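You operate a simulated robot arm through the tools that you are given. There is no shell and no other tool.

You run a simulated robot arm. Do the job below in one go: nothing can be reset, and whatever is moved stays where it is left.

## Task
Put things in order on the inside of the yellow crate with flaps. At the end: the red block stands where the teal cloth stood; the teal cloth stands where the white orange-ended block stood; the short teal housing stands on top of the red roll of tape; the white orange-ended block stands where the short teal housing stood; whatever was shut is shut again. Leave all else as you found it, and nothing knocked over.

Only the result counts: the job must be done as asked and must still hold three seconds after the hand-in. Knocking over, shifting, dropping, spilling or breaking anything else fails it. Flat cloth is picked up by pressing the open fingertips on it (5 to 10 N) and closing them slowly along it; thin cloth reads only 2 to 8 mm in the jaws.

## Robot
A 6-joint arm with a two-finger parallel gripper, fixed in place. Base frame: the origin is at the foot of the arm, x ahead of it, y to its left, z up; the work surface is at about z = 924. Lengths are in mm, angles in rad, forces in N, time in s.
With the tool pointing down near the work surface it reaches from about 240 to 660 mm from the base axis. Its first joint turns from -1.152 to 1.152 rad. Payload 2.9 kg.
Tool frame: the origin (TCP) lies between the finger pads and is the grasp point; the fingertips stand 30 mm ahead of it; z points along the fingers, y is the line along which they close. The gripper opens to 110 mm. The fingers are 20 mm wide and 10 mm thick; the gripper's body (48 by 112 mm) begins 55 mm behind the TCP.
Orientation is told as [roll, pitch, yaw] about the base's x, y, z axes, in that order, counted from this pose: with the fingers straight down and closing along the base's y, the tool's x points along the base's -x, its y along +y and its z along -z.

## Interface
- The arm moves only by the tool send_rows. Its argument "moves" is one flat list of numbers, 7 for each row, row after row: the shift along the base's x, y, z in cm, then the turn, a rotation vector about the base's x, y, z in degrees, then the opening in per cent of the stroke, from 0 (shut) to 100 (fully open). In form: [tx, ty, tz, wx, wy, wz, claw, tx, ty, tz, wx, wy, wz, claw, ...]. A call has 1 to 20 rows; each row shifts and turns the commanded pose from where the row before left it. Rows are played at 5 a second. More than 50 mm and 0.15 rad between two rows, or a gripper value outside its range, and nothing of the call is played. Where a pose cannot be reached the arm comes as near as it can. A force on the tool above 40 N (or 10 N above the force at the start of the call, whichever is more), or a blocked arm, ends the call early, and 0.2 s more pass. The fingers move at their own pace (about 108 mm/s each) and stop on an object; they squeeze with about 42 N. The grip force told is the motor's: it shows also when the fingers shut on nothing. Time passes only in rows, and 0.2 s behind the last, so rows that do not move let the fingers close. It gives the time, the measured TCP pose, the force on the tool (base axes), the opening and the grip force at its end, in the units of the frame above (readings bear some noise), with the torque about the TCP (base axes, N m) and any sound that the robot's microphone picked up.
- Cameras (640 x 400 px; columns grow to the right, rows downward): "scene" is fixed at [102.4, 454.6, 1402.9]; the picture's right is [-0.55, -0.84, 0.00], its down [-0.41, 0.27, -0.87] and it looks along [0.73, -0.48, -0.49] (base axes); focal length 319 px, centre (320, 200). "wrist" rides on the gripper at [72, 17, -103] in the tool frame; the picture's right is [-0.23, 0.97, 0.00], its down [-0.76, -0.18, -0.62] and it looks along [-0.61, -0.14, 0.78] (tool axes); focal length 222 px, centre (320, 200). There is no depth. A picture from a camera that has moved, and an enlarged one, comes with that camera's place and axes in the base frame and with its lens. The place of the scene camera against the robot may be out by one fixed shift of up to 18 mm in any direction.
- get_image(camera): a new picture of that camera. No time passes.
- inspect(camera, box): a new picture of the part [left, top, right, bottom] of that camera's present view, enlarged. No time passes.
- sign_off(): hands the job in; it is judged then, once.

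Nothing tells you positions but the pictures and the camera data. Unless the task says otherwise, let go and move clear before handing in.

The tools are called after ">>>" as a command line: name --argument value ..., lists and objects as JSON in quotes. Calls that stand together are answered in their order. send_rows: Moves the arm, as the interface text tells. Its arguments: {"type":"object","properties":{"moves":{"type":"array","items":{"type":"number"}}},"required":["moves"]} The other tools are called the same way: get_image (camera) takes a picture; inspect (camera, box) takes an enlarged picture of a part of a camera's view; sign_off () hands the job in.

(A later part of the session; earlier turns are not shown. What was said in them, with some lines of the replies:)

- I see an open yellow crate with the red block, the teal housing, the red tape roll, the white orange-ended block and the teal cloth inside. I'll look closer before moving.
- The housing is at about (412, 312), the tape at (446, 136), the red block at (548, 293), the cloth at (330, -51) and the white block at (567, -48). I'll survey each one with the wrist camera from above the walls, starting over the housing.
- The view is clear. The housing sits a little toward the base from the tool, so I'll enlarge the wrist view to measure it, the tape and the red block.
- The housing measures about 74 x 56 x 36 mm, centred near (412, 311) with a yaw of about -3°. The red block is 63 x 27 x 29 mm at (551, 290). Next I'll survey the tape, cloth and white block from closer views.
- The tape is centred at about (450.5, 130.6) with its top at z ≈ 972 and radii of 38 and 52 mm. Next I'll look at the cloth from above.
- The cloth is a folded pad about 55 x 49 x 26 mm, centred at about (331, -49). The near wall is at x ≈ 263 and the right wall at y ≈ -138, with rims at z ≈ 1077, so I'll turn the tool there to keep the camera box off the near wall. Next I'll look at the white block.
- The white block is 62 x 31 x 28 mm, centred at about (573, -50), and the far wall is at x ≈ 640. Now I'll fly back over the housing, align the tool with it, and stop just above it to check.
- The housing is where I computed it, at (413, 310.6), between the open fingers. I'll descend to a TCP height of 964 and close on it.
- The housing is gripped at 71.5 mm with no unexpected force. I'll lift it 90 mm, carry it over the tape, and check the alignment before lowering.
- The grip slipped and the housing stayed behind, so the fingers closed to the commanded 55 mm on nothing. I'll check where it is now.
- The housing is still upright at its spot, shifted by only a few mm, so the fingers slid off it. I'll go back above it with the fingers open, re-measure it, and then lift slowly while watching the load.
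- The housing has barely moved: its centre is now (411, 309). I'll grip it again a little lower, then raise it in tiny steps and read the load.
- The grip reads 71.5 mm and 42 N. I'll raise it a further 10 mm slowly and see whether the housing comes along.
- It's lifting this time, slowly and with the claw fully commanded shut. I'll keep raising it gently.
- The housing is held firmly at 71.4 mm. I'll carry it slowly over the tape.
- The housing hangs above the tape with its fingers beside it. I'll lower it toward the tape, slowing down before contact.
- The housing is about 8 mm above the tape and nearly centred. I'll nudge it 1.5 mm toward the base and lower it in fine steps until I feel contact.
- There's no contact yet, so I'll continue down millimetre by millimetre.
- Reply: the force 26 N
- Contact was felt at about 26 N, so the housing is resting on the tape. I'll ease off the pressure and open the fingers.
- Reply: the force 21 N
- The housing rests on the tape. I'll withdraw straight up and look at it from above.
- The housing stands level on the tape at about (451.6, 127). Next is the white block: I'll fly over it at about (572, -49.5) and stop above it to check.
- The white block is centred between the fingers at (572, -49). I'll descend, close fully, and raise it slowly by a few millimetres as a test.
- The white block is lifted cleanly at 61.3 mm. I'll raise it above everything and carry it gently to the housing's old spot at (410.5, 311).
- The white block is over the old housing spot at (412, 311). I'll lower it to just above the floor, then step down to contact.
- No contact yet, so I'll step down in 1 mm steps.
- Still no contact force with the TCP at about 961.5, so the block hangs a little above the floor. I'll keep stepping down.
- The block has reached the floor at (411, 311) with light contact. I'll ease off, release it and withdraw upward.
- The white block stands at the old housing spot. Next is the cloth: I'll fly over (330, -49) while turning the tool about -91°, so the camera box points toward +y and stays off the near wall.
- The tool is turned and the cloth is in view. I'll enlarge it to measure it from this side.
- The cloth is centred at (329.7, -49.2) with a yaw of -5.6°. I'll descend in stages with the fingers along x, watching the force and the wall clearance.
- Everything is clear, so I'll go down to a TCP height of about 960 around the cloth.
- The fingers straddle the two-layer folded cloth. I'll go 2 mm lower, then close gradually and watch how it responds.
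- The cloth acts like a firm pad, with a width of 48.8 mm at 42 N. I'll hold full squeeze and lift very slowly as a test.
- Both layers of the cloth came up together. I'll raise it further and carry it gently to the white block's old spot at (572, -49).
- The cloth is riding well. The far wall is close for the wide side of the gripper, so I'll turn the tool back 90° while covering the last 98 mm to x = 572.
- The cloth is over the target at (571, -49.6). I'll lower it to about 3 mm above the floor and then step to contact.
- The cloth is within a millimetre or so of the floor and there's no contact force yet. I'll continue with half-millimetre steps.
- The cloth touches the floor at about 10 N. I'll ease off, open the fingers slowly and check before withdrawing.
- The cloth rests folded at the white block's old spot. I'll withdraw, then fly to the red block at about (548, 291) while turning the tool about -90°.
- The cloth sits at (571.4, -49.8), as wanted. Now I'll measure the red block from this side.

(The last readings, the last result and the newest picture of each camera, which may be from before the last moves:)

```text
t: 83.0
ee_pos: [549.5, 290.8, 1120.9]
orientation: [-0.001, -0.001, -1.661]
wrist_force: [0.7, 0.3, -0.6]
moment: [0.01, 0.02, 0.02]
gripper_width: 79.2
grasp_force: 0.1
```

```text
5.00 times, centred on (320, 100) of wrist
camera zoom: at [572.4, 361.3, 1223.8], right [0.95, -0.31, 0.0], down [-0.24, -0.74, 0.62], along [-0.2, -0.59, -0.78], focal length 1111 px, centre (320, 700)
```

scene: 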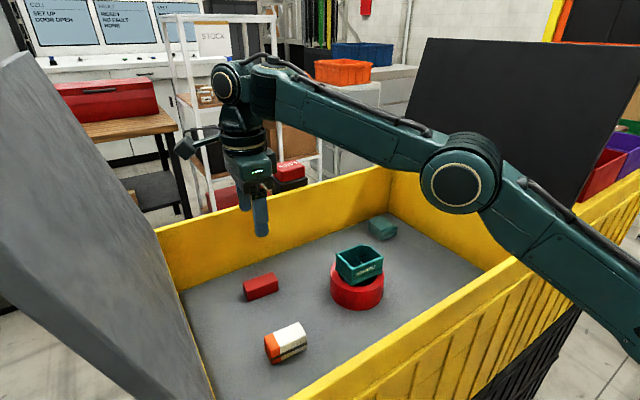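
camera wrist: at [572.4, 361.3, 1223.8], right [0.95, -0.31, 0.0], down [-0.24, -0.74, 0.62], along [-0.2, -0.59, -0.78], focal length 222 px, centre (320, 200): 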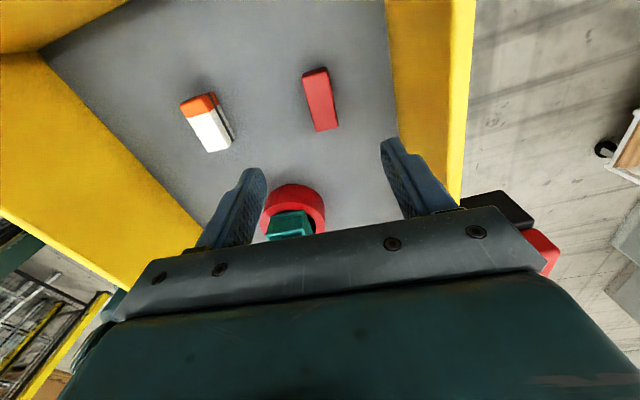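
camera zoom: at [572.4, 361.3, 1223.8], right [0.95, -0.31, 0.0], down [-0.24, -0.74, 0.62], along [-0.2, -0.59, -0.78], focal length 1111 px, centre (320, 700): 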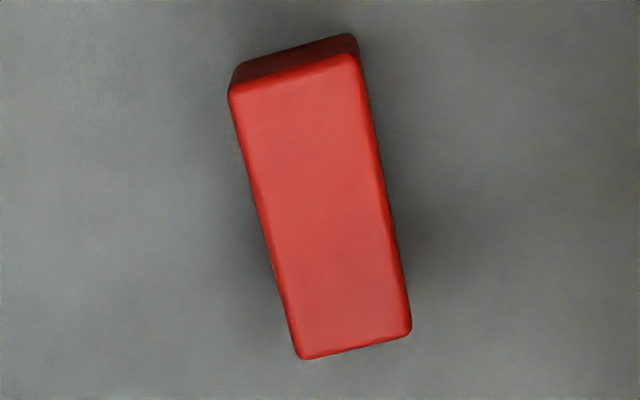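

The red block is centred at about (550, 291) with a yaw of about -5°, directly under the tool. I'll descend to just above it, check, then grip across its 28 mm width.

>>> send_rows --moves '[0.07, 0, -3.0, 0, 0, 0, 72, 0, 0, -3.0, 0, 0, 0, 72, 0, 0, -3.0, 0, 0, 0, 72, 0, 0, -3.0, 0, 0, 0, 65, 0, 0, 0, 0, 0, 0, 65]'

>>> get_image --camera "wrist"

>>> get_image --camera "scene"

```text
t: 84.2
ee_pos: [550.3, 291.0, 1000.0]
orientation: [0.0, -0.002, -1.658]
wrist_force: [0.6, 0.0, -0.2]
moment: [0.01, 0.0, 0.0]
gripper_width: 71.7
grasp_force: 0.0
```

```text
taken
camera wrist: at [573.4, 361.1, 1104.2], right [0.95, -0.31, 0.0], down [-0.24, -0.74, 0.62], along [-0.19, -0.59, -0.78], focal length 222 px, centre (320, 200)
```

wrist: 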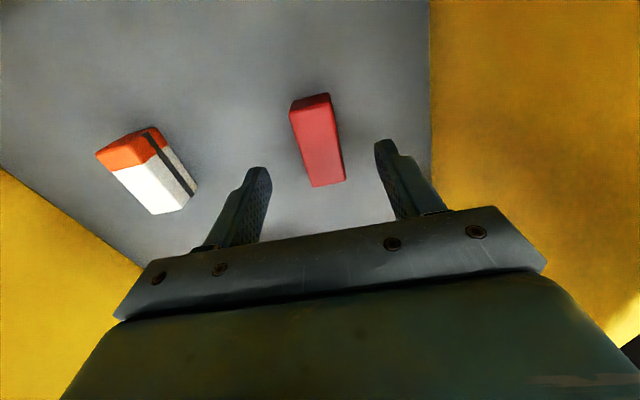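

```text
taken
```

scene: 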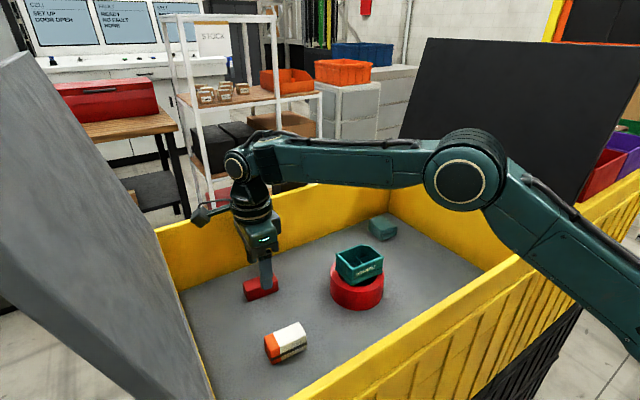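

The red block is between the fingers. I'll descend, close on it, and lift slowly as a test.

>>> send_rows --moves '[0, 0, -1.5, 0, 0, 0, 65, 0, 0, -1.4, 0, 0, 0, 65, 0, 0, -1.0, 0, 0, 0, 65, 0, 0, 0, 0, 0, 0, 50, 0, 0, 0, 0, 0, 0, 38, 0, 0, 0, 0, 0, 0, 30, 0, 0, 0, 0, 0, 0, 26, 0, 0, 0, 0, 0, 0, 22, 0, 0, 0, 0, 0, 0, 10, 0, 0, 0, 0, 0, 0, 0, 0, 0, 0, 0, 0, 0, 0]'

>>> send_rows --moves '[0, 0, 0.2, 0, 0, 0, 0, 0, 0, 0.2, 0, 0, 0, 0, 0, 0, 0.2, 0, 0, 0, 0, 0, 0, 0.2, 0, 0, 0, 0, 0, 0, 0, 0, 0, 0, 0]'

>>> inspect --camera "wrist" --box '[200, 80, 440, 230]'

>>> inspect --camera "scene" --box '[212, 220, 308, 320]'

```text
t: 86.6
ee_pos: [548.9, 291.1, 961.0]
orientation: [-0.001, 0.0, -1.657]
wrist_force: [0.2, -0.1, -0.9]
moment: [0.0, -0.02, 0.0]
gripper_width: 29.0
grasp_force: 42.5
```

```text
t: 87.8
ee_pos: [549.5, 291.0, 969.9]
orientation: [0.0, 0.001, -1.657]
wrist_force: [-0.4, 0.4, 0.4]
moment: [0.02, 0.03, -0.01]
gripper_width: 28.9
grasp_force: 41.7
```

```text
2.67 times, centred on (320, 155) of wrist
camera zoom: at [572.8, 361.3, 1073.7], right [0.95, -0.31, 0.0], down [-0.24, -0.74, 0.62], along [-0.19, -0.59, -0.78], focal length 592 px, centre (320, 320)
```

zoom: 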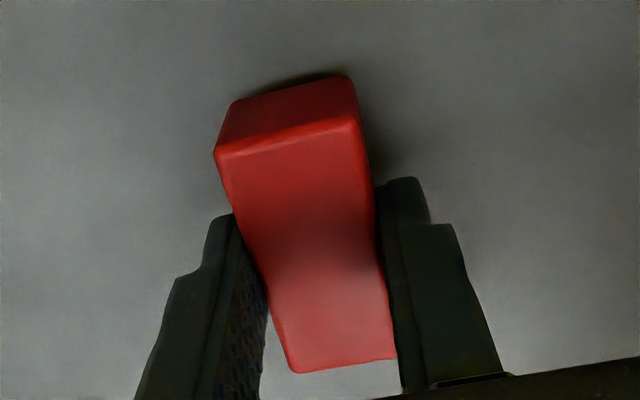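

```text
4.00 times, centred on (260, 270) of scene
camera zoom: at [102.4, 454.6, 1402.9], right [-0.55, -0.84, 0.0], down [-0.41, 0.27, -0.87], along [0.73, -0.48, -0.49], focal length 1276 px, centre (560, -80)
```

zoom: 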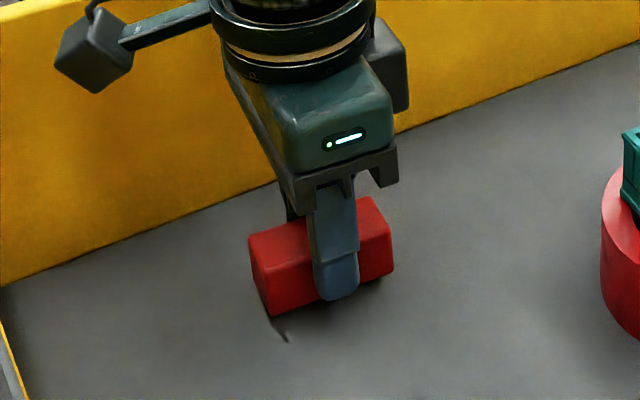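

The red block is lifted at 28.9 mm. I'll raise it well above the housing and carry it gently to the cloth's old spot at (330, -49).

>>> send_rows --moves '[0, 0, 0.4, 0, 0, 0, 0, 0, 0, 0.8, 0, 0, 0, 0, 0, 0, 1.1, 0, 0, 0, 0, 0, 0, 1.3, 0, 0, 0, 0, 0, 0, 1.3, 0, 0, 0, 0, 0, 0, 1.3, 0, 0, 0, 0, 0, 0, 1.3, 0, 0, 0, 0, 0, 0, 1.3, 0, 0, 0, 0, 0, 0, 1.3, 0, 0, 0, 0, 0, 0, 1.3, 0, 0, 0, 0, 0, 0, 1.1, 0, 0, 0, 0, 0, 0, 0.5, 0, 0, 0, 0]'

>>> send_rows --moves '[-0.477, -0.74, 0, 0, 0, 0, 0, -0.954, -1.479, 0, 0, 0, 0, 0, -0.954, -1.479, 0, 0, 0, 0, 0, -0.954, -1.479, 0, 0, 0, 0, 0, -0.954, -1.479, 0, 0, 0, 0, 0, -0.954, -1.479, 0, 0, 0, 0, 0, -0.954, -1.479, 0, 0, 0, 0, 0, -0.954, -1.479, 0, 0, 0, 0, 0, -0.954, -1.479, 0, 0, 0, 0, 0, -0.954, -1.479, 0, 0, 0, 0, 0, -0.954, -1.479, 0, 0, 0, 0, 0, -0.954, -1.479, 0, 0, 0, 0, 0]'

>>> send_rows --moves '[-0.954, -1.479, 0, 0, 0, 0, 0, -0.954, -1.479, 0, 0, 0, 0, 0, -0.954, -1.479, 0, 0, 0, 0, 0, -0.954, -1.479, 0, 0, 0, 0, 0, -0.954, -1.479, 0, 0, 0, 0, 0, -0.954, -1.479, 0, 0, 0, 0, 0, -0.954, -1.479, 0, 0, 0, 0, 0, -0.954, -1.479, 0, 0, 0, 0, 0, -0.954, -1.479, 0, 0, 0, 0, 0, -0.954, -1.479, 0, 0, 0, 0, 0, -0.954, -1.479, 0, 0, 0, 0, 0, -0.477, -0.74, 0, 0, 0, 0, 0, 0, 0, 0, 0, 0, 0, 0]'

>>> get_image --camera "wrist"

>>> get_image --camera "scene"

```text
t: 90.4
ee_pos: [548.9, 291.2, 1098.4]
orientation: [0.0, 0.0, -1.657]
wrist_force: [-0.3, -0.3, -1.5]
moment: [0.03, 0.01, 0.03]
gripper_width: 28.8
grasp_force: 41.7
```

```text
t: 93.0
ee_pos: [438.8, 120.5, 1099.0]
orientation: [0.0, 0.0, -1.658]
wrist_force: [0.3, 0.3, -0.5]
moment: [0.01, -0.01, 0.03]
gripper_width: 28.7
grasp_force: 42.2
```

```text
t: 95.8
ee_pos: [330.4, -48.7, 1099.5]
orientation: [0.002, 0.0, -1.657]
wrist_force: [0.0, 0.1, 0.5]
moment: [0.03, 0.02, 0.05]
gripper_width: 29.0
grasp_force: 42.3
```

```text
taken
camera wrist: at [354.0, 20.9, 1203.7], right [0.95, -0.31, 0.0], down [-0.24, -0.74, 0.62], along [-0.19, -0.59, -0.78], focal length 222 px, centre (320, 200)
```

wrist: 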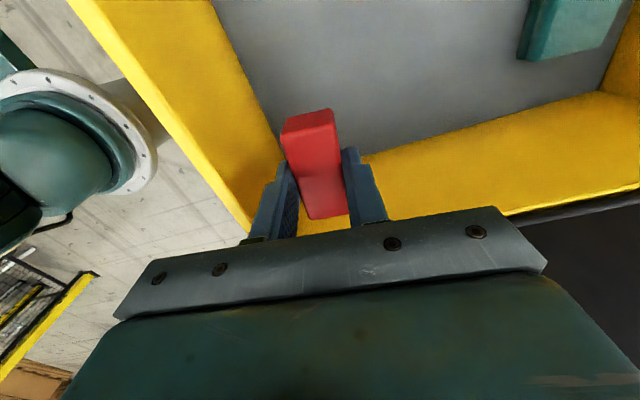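

```text
taken
```

scene: 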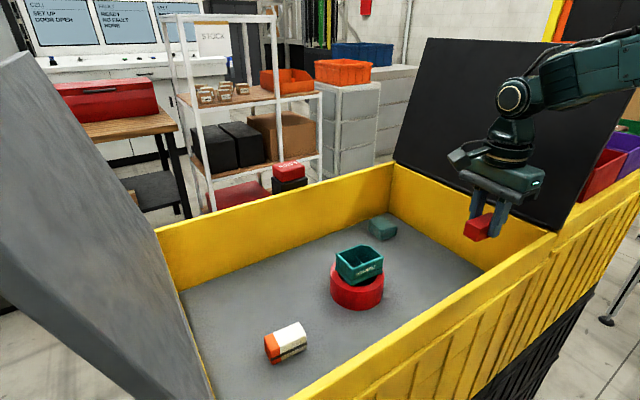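

The red block is over the cloth's old spot at (331, -49). I'll lower it to a few millimetres above the floor.

>>> send_rows --moves '[-0.08, 0.03, -0.6, 0, 0, 0, 0, 0, 0, -1.2, 0, 0, 0, 0, 0, 0, -1.4, 0, 0, 0, 0, 0, 0, -1.4, 0, 0, 0, 0, 0, 0, -1.4, 0, 0, 0, 0, 0, 0, -1.4, 0, 0, 0, 0, 0, 0, -1.4, 0, 0, 0, 0, 0, 0, -1.4, 0, 0, 0, 0, 0, 0, -1.3, 0, 0, 0, 0, 0, 0, -1.0, 0, 0, 0, 0, 0, 0, -0.6, 0, 0, 0, 0, 0, 0, -0.3, 0, 0, 0, 0, 0, 0, 0, 0, 0, 0, 0]'

>>> inspect --camera "scene" --box '[400, 210, 528, 310]'

>>> inspect --camera "wrist" --box '[200, 80, 440, 230]'

```text
t: 98.6
ee_pos: [329.8, -48.3, 964.9]
orientation: [-0.001, 0.001, -1.657]
wrist_force: [-0.6, -0.1, -1.2]
moment: [0.03, -0.02, -0.01]
gripper_width: 28.7
grasp_force: 42.0
```

```text
4.00 times, centred on (464, 260) of scene
camera zoom: at [102.4, 454.6, 1402.9], right [-0.55, -0.84, 0.0], down [-0.41, 0.27, -0.87], along [0.73, -0.48, -0.49], focal length 1276 px, centre (-256, -40)
```

zoom: 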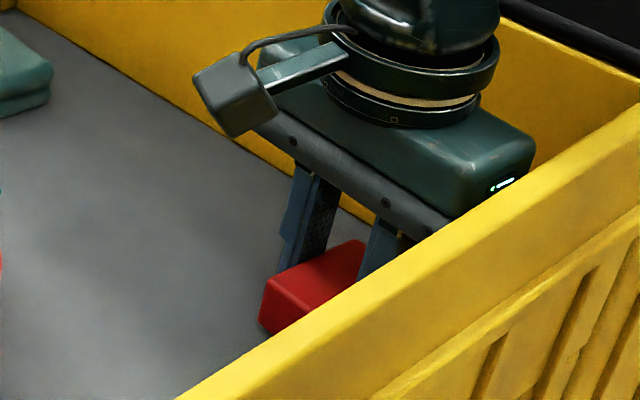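

```text
2.67 times, centred on (320, 155) of wrist
camera zoom: at [353.1, 21.7, 1069.3], right [0.95, -0.31, 0.0], down [-0.24, -0.74, 0.62], along [-0.19, -0.59, -0.78], focal length 592 px, centre (320, 320)
```

zoom: 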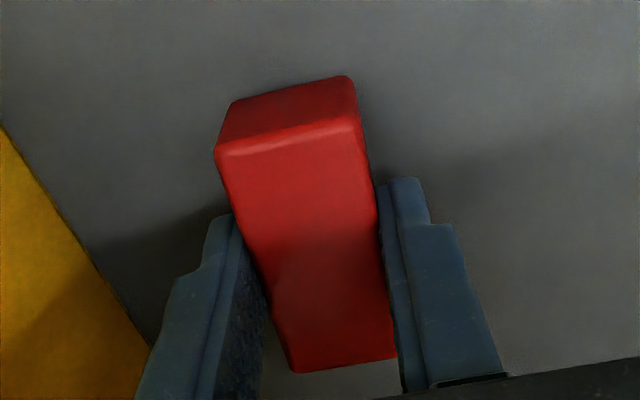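

The red block is a few millimetres above the floor at (330, -49). I'll step down until I feel contact.

>>> send_rows --moves '[0, 0, -0.15, 0, 0, 0, 0, 0, 0, -0.1, 0, 0, 0, 0, 0, 0, 0, 0, 0, 0, 0]'

>>> send_rows --moves '[0, 0, -0.07, 0, 0, 0, 0, 0, 0, 0, 0, 0, 0, 0]'

>>> send_rows --moves '[0, 0, -0.07, 0, 0, 0, 0, 0, 0, 0, 0, 0, 0, 0]'

```text
t: 99.4
ee_pos: [330.1, -49.2, 962.8]
orientation: [-0.002, 0.0, -1.659]
wrist_force: [-0.6, -0.4, -0.3]
moment: [0.0, -0.01, -0.02]
gripper_width: 28.9
grasp_force: 41.6
```

```text
t: 100.0
ee_pos: [330.9, -48.4, 963.2]
orientation: [0.001, -0.002, -1.657]
wrist_force: [-1.1, 0.3, -0.2]
moment: [-0.01, -0.04, 0.0]
gripper_width: 28.8
grasp_force: 42.6
```

```text
t: 100.6
ee_pos: [329.3, -47.4, 961.3]
orientation: [0.002, -0.001, -1.658]
wrist_force: [0.9, 1.1, -0.2]
moment: [0.0, 0.03, 0.05]
gripper_width: 28.8
grasp_force: 42.0
```

There's still no contact at about 962, so I'll continue in small steps.

>>> send_rows --moves '[0, 0, -0.06, 0, 0, 0, 0, 0, 0, 0, 0, 0, 0, 0]'

>>> send_rows --moves '[0, 0, -0.06, 0, 0, 0, 0, 0, 0, 0, 0, 0, 0, 0]'

```text
t: 101.2
ee_pos: [329.5, -47.7, 962.0]
orientation: [0.002, 0.001, -1.657]
wrist_force: [0.6, -0.4, 1.0]
moment: [0.02, -0.01, 0.04]
gripper_width: 28.8
grasp_force: 42.4
```

```text
t: 101.8
ee_pos: [330.8, -48.6, 961.5]
orientation: [-0.001, 0.001, -1.658]
wrist_force: [-0.2, -0.2, 1.7]
moment: [-0.02, 0.0, -0.02]
gripper_width: 28.8
grasp_force: 42.1
```

The force is starting to rise, at about 1.7 N. One more small step should confirm contact.

>>> send_rows --moves '[0, 0, -0.05, 0, 0, 0, 0, 0, 0, 0, 0, 0, 0, 0]'

```text
t: 102.4
ee_pos: [329.9, -48.4, 960.2]
orientation: [0.002, 0.001, -1.658]
wrist_force: [-4.4, -0.3, 20.5]
moment: [0.02, 0.17, 0.0]
gripper_width: 28.9
grasp_force: 41.9
```

Contact is clear at 20 N. I'll ease off, release slowly and check.

>>> send_rows --moves '[0, 0, 0.06, 0, 0, 0, 0, 0, 0, 0, 0, 0, 0, 0, 0, 0, 0, 0, 0, 0, 28, 0, 0, 0, 0, 0, 0, 32, 0, 0, 0, 0, 0, 0, 38, 0, 0, 0, 0, 0, 0, 46, 0, 0, 0, 0, 0, 0, 56, 0, 0, 0, 0, 0, 0, 56]'

>>> inspect --camera "wrist" --box '[200, 80, 440, 230]'

```text
t: 104.2
ee_pos: [330.8, -48.0, 960.8]
orientation: [-0.001, 0.001, -1.657]
wrist_force: [-0.2, -0.1, -0.5]
moment: [0.01, 0.02, -0.03]
gripper_width: 61.8
grasp_force: 0.1
```

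```text
2.67 times, centred on (320, 155) of wrist
camera zoom: at [353.6, 21.8, 1064.7], right [0.95, -0.31, 0.0], down [-0.24, -0.74, 0.62], along [-0.19, -0.59, -0.78], focal length 592 px, centre (320, 320)
```

zoom: 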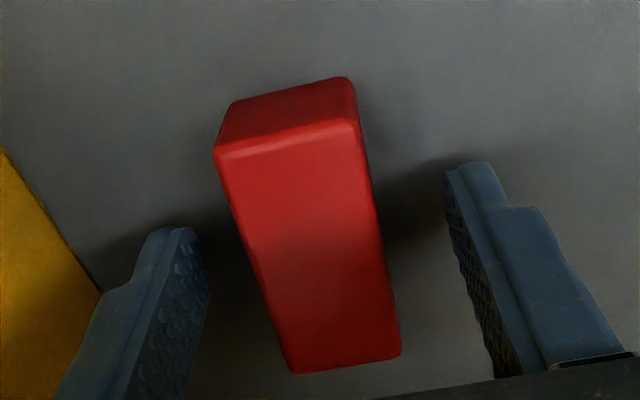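

The red block stands at the cloth's old spot. I'll withdraw straight up, then move clear and inspect the whole crate.

>>> send_rows --moves '[0, 0, 0.5, 0, 0, 0, 56, 0, 0, 1.5, 0, 0, 0, 56, 0, 0, 3.0, 0, 0, 0, 56, 0, 0, 4.0, 0, 0, 0, 56, 0, 0, 4.0, 0, 0, 0, 56, 0, 0, 4.0, 0, 0, 0, 56, 0, 0, 0, 0, 0, 0, 56]'

>>> inspect --camera "wrist" --box '[240, 50, 400, 150]'

>>> send_rows --moves '[0, 3.0, 1.5, 0, 0, 8, 56, 0, 3.0, 1.5, 0, 0, 8, 56, 0, 3.0, 1.5, 0, 0, 8, 56, 0, 3.0, 1.5, 0, 0, 8, 56, 0, 3.0, 1.5, 0, 0, 8, 56, 0, 3.0, 0, 0, 0, 8, 56, 0, 3.0, 0, 0, 0, 8, 56, 0, 3.0, 0, 0, 0, 8, 56, 0, 3.0, 0, 0, 0, 8, 56, 0, 3.0, 0, 0, 0, 8, 56, 0, 0, 0, 0, 0, 8, 56, 0, 0, 0, 0, 0, 7, 56, 0, 0, 0, 0, 0, 0, 56]'

>>> get_image --camera "wrist"

>>> get_image --camera "scene"

```text
t: 105.8
ee_pos: [329.0, -49.0, 1132.5]
orientation: [0.001, -0.001, -1.658]
wrist_force: [0.0, -0.1, -0.9]
moment: [0.02, -0.01, -0.03]
gripper_width: 61.4
grasp_force: 0.0
```

```text
4.00 times, centred on (320, 100) of wrist
camera zoom: at [352.9, 21.1, 1235.8], right [0.95, -0.31, 0.0], down [-0.24, -0.74, 0.62], along [-0.19, -0.59, -0.78], focal length 888 px, centre (320, 600)
```

zoom: 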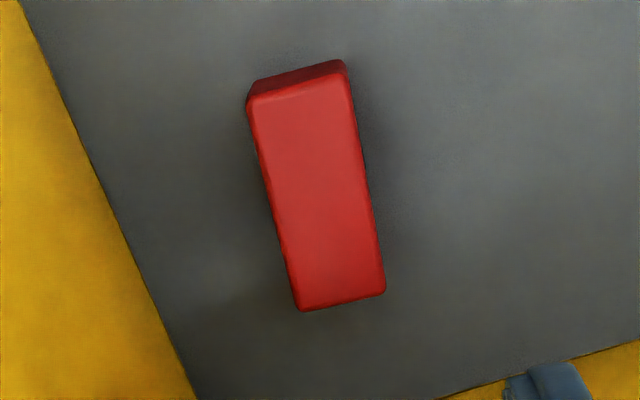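

```text
t: 108.6
ee_pos: [330.1, 251.8, 1206.2]
orientation: [0.001, 0.002, 0.0]
wrist_force: [-0.4, 0.2, -0.1]
moment: [0.0, -0.03, 0.0]
gripper_width: 61.6
grasp_force: 0.0
```

```text
taken
camera wrist: at [257.6, 268.1, 1310.3], right [0.23, 0.97, 0.0], down [0.76, -0.18, 0.62], along [0.61, -0.14, -0.78], focal length 222 px, centre (320, 200)
```

wrist: 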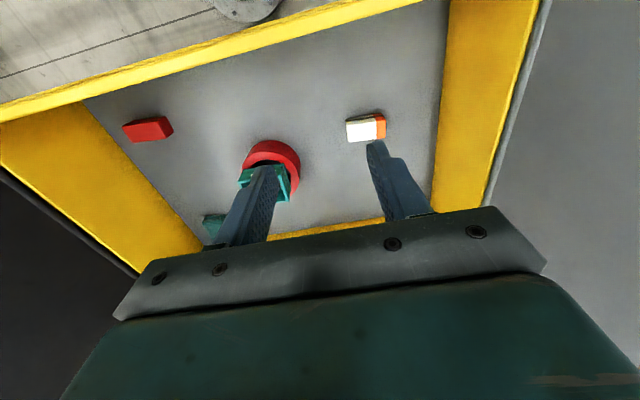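

```text
taken
```

scene: 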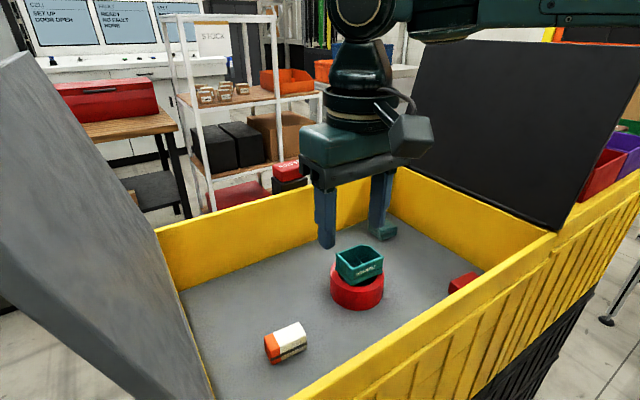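

All pieces are in their new places. I'll take a last close look at the tape with the housing, and at the crate as a whole.

>>> inspect --camera "scene" --box '[220, 200, 420, 380]'

>>> inspect --camera "scene" --box '[340, 190, 540, 315]'

```text
2.22 times, centred on (320, 290) of scene
camera zoom: at [102.4, 454.6, 1402.9], right [-0.55, -0.84, 0.0], down [-0.41, 0.27, -0.87], along [0.73, -0.48, -0.49], focal length 709 px, centre (320, 0)
```

zoom: 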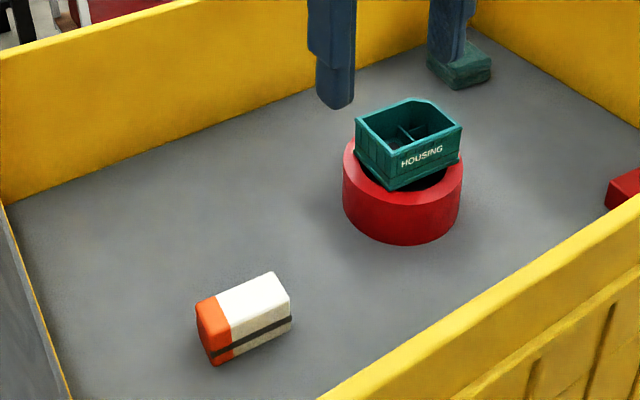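

```text
3.20 times, centred on (440, 252) of scene
camera zoom: at [102.4, 454.6, 1402.9], right [-0.55, -0.84, 0.0], down [-0.41, 0.27, -0.87], along [0.73, -0.48, -0.49], focal length 1021 px, centre (-64, 32)
```

zoom: 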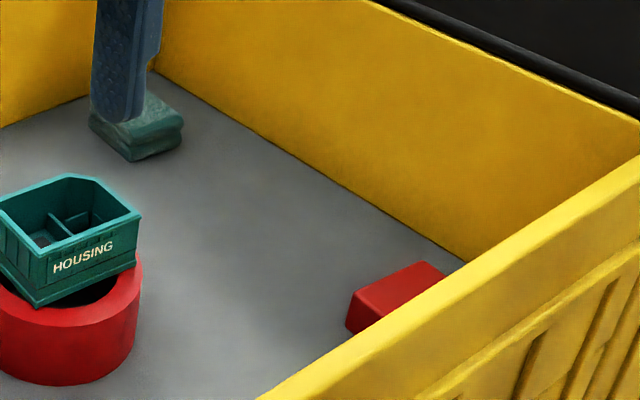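

The housing sits level on the unmoved tape, and the white block, cloth and red block stand at their target spots. No flap was shut at the start and none has changed. The arm is clear and empty, so I'm handing the job in.

>>> sign_off

```text
The job is handed in.
```

The crate is in order as you asked, and I've handed the job in. I don't have the judge's result, only what the cameras showed just before hand-in.

| Item | Where it now stands | Position (x, y in mm) |
|---|---|---|
| Short teal housing | Level on top of the red roll of tape | about (452, 127) |
| White orange-ended block | The housing's old spot | about (411, 311) |
| Teal cloth, still folded | The white block's old spot | about (571, -50) |
| Red block | The cloth's old spot | about (330, -49) |

- **First lift of the housing:** it slipped out of the fingers, but it stayed upright and moved only about 1 mm. The second, slower lift held.
- **Housing on the tape:** it sits about 4 mm off the tape's centre on purpose, so that its cut corner is also supported. The tape itself did not move.
- **Cloth:** it is turned about 90° from how it lay before, because the far wall left little room for the gripper there.
- **Flaps:** none was shut at the start, so there was nothing to shut again.
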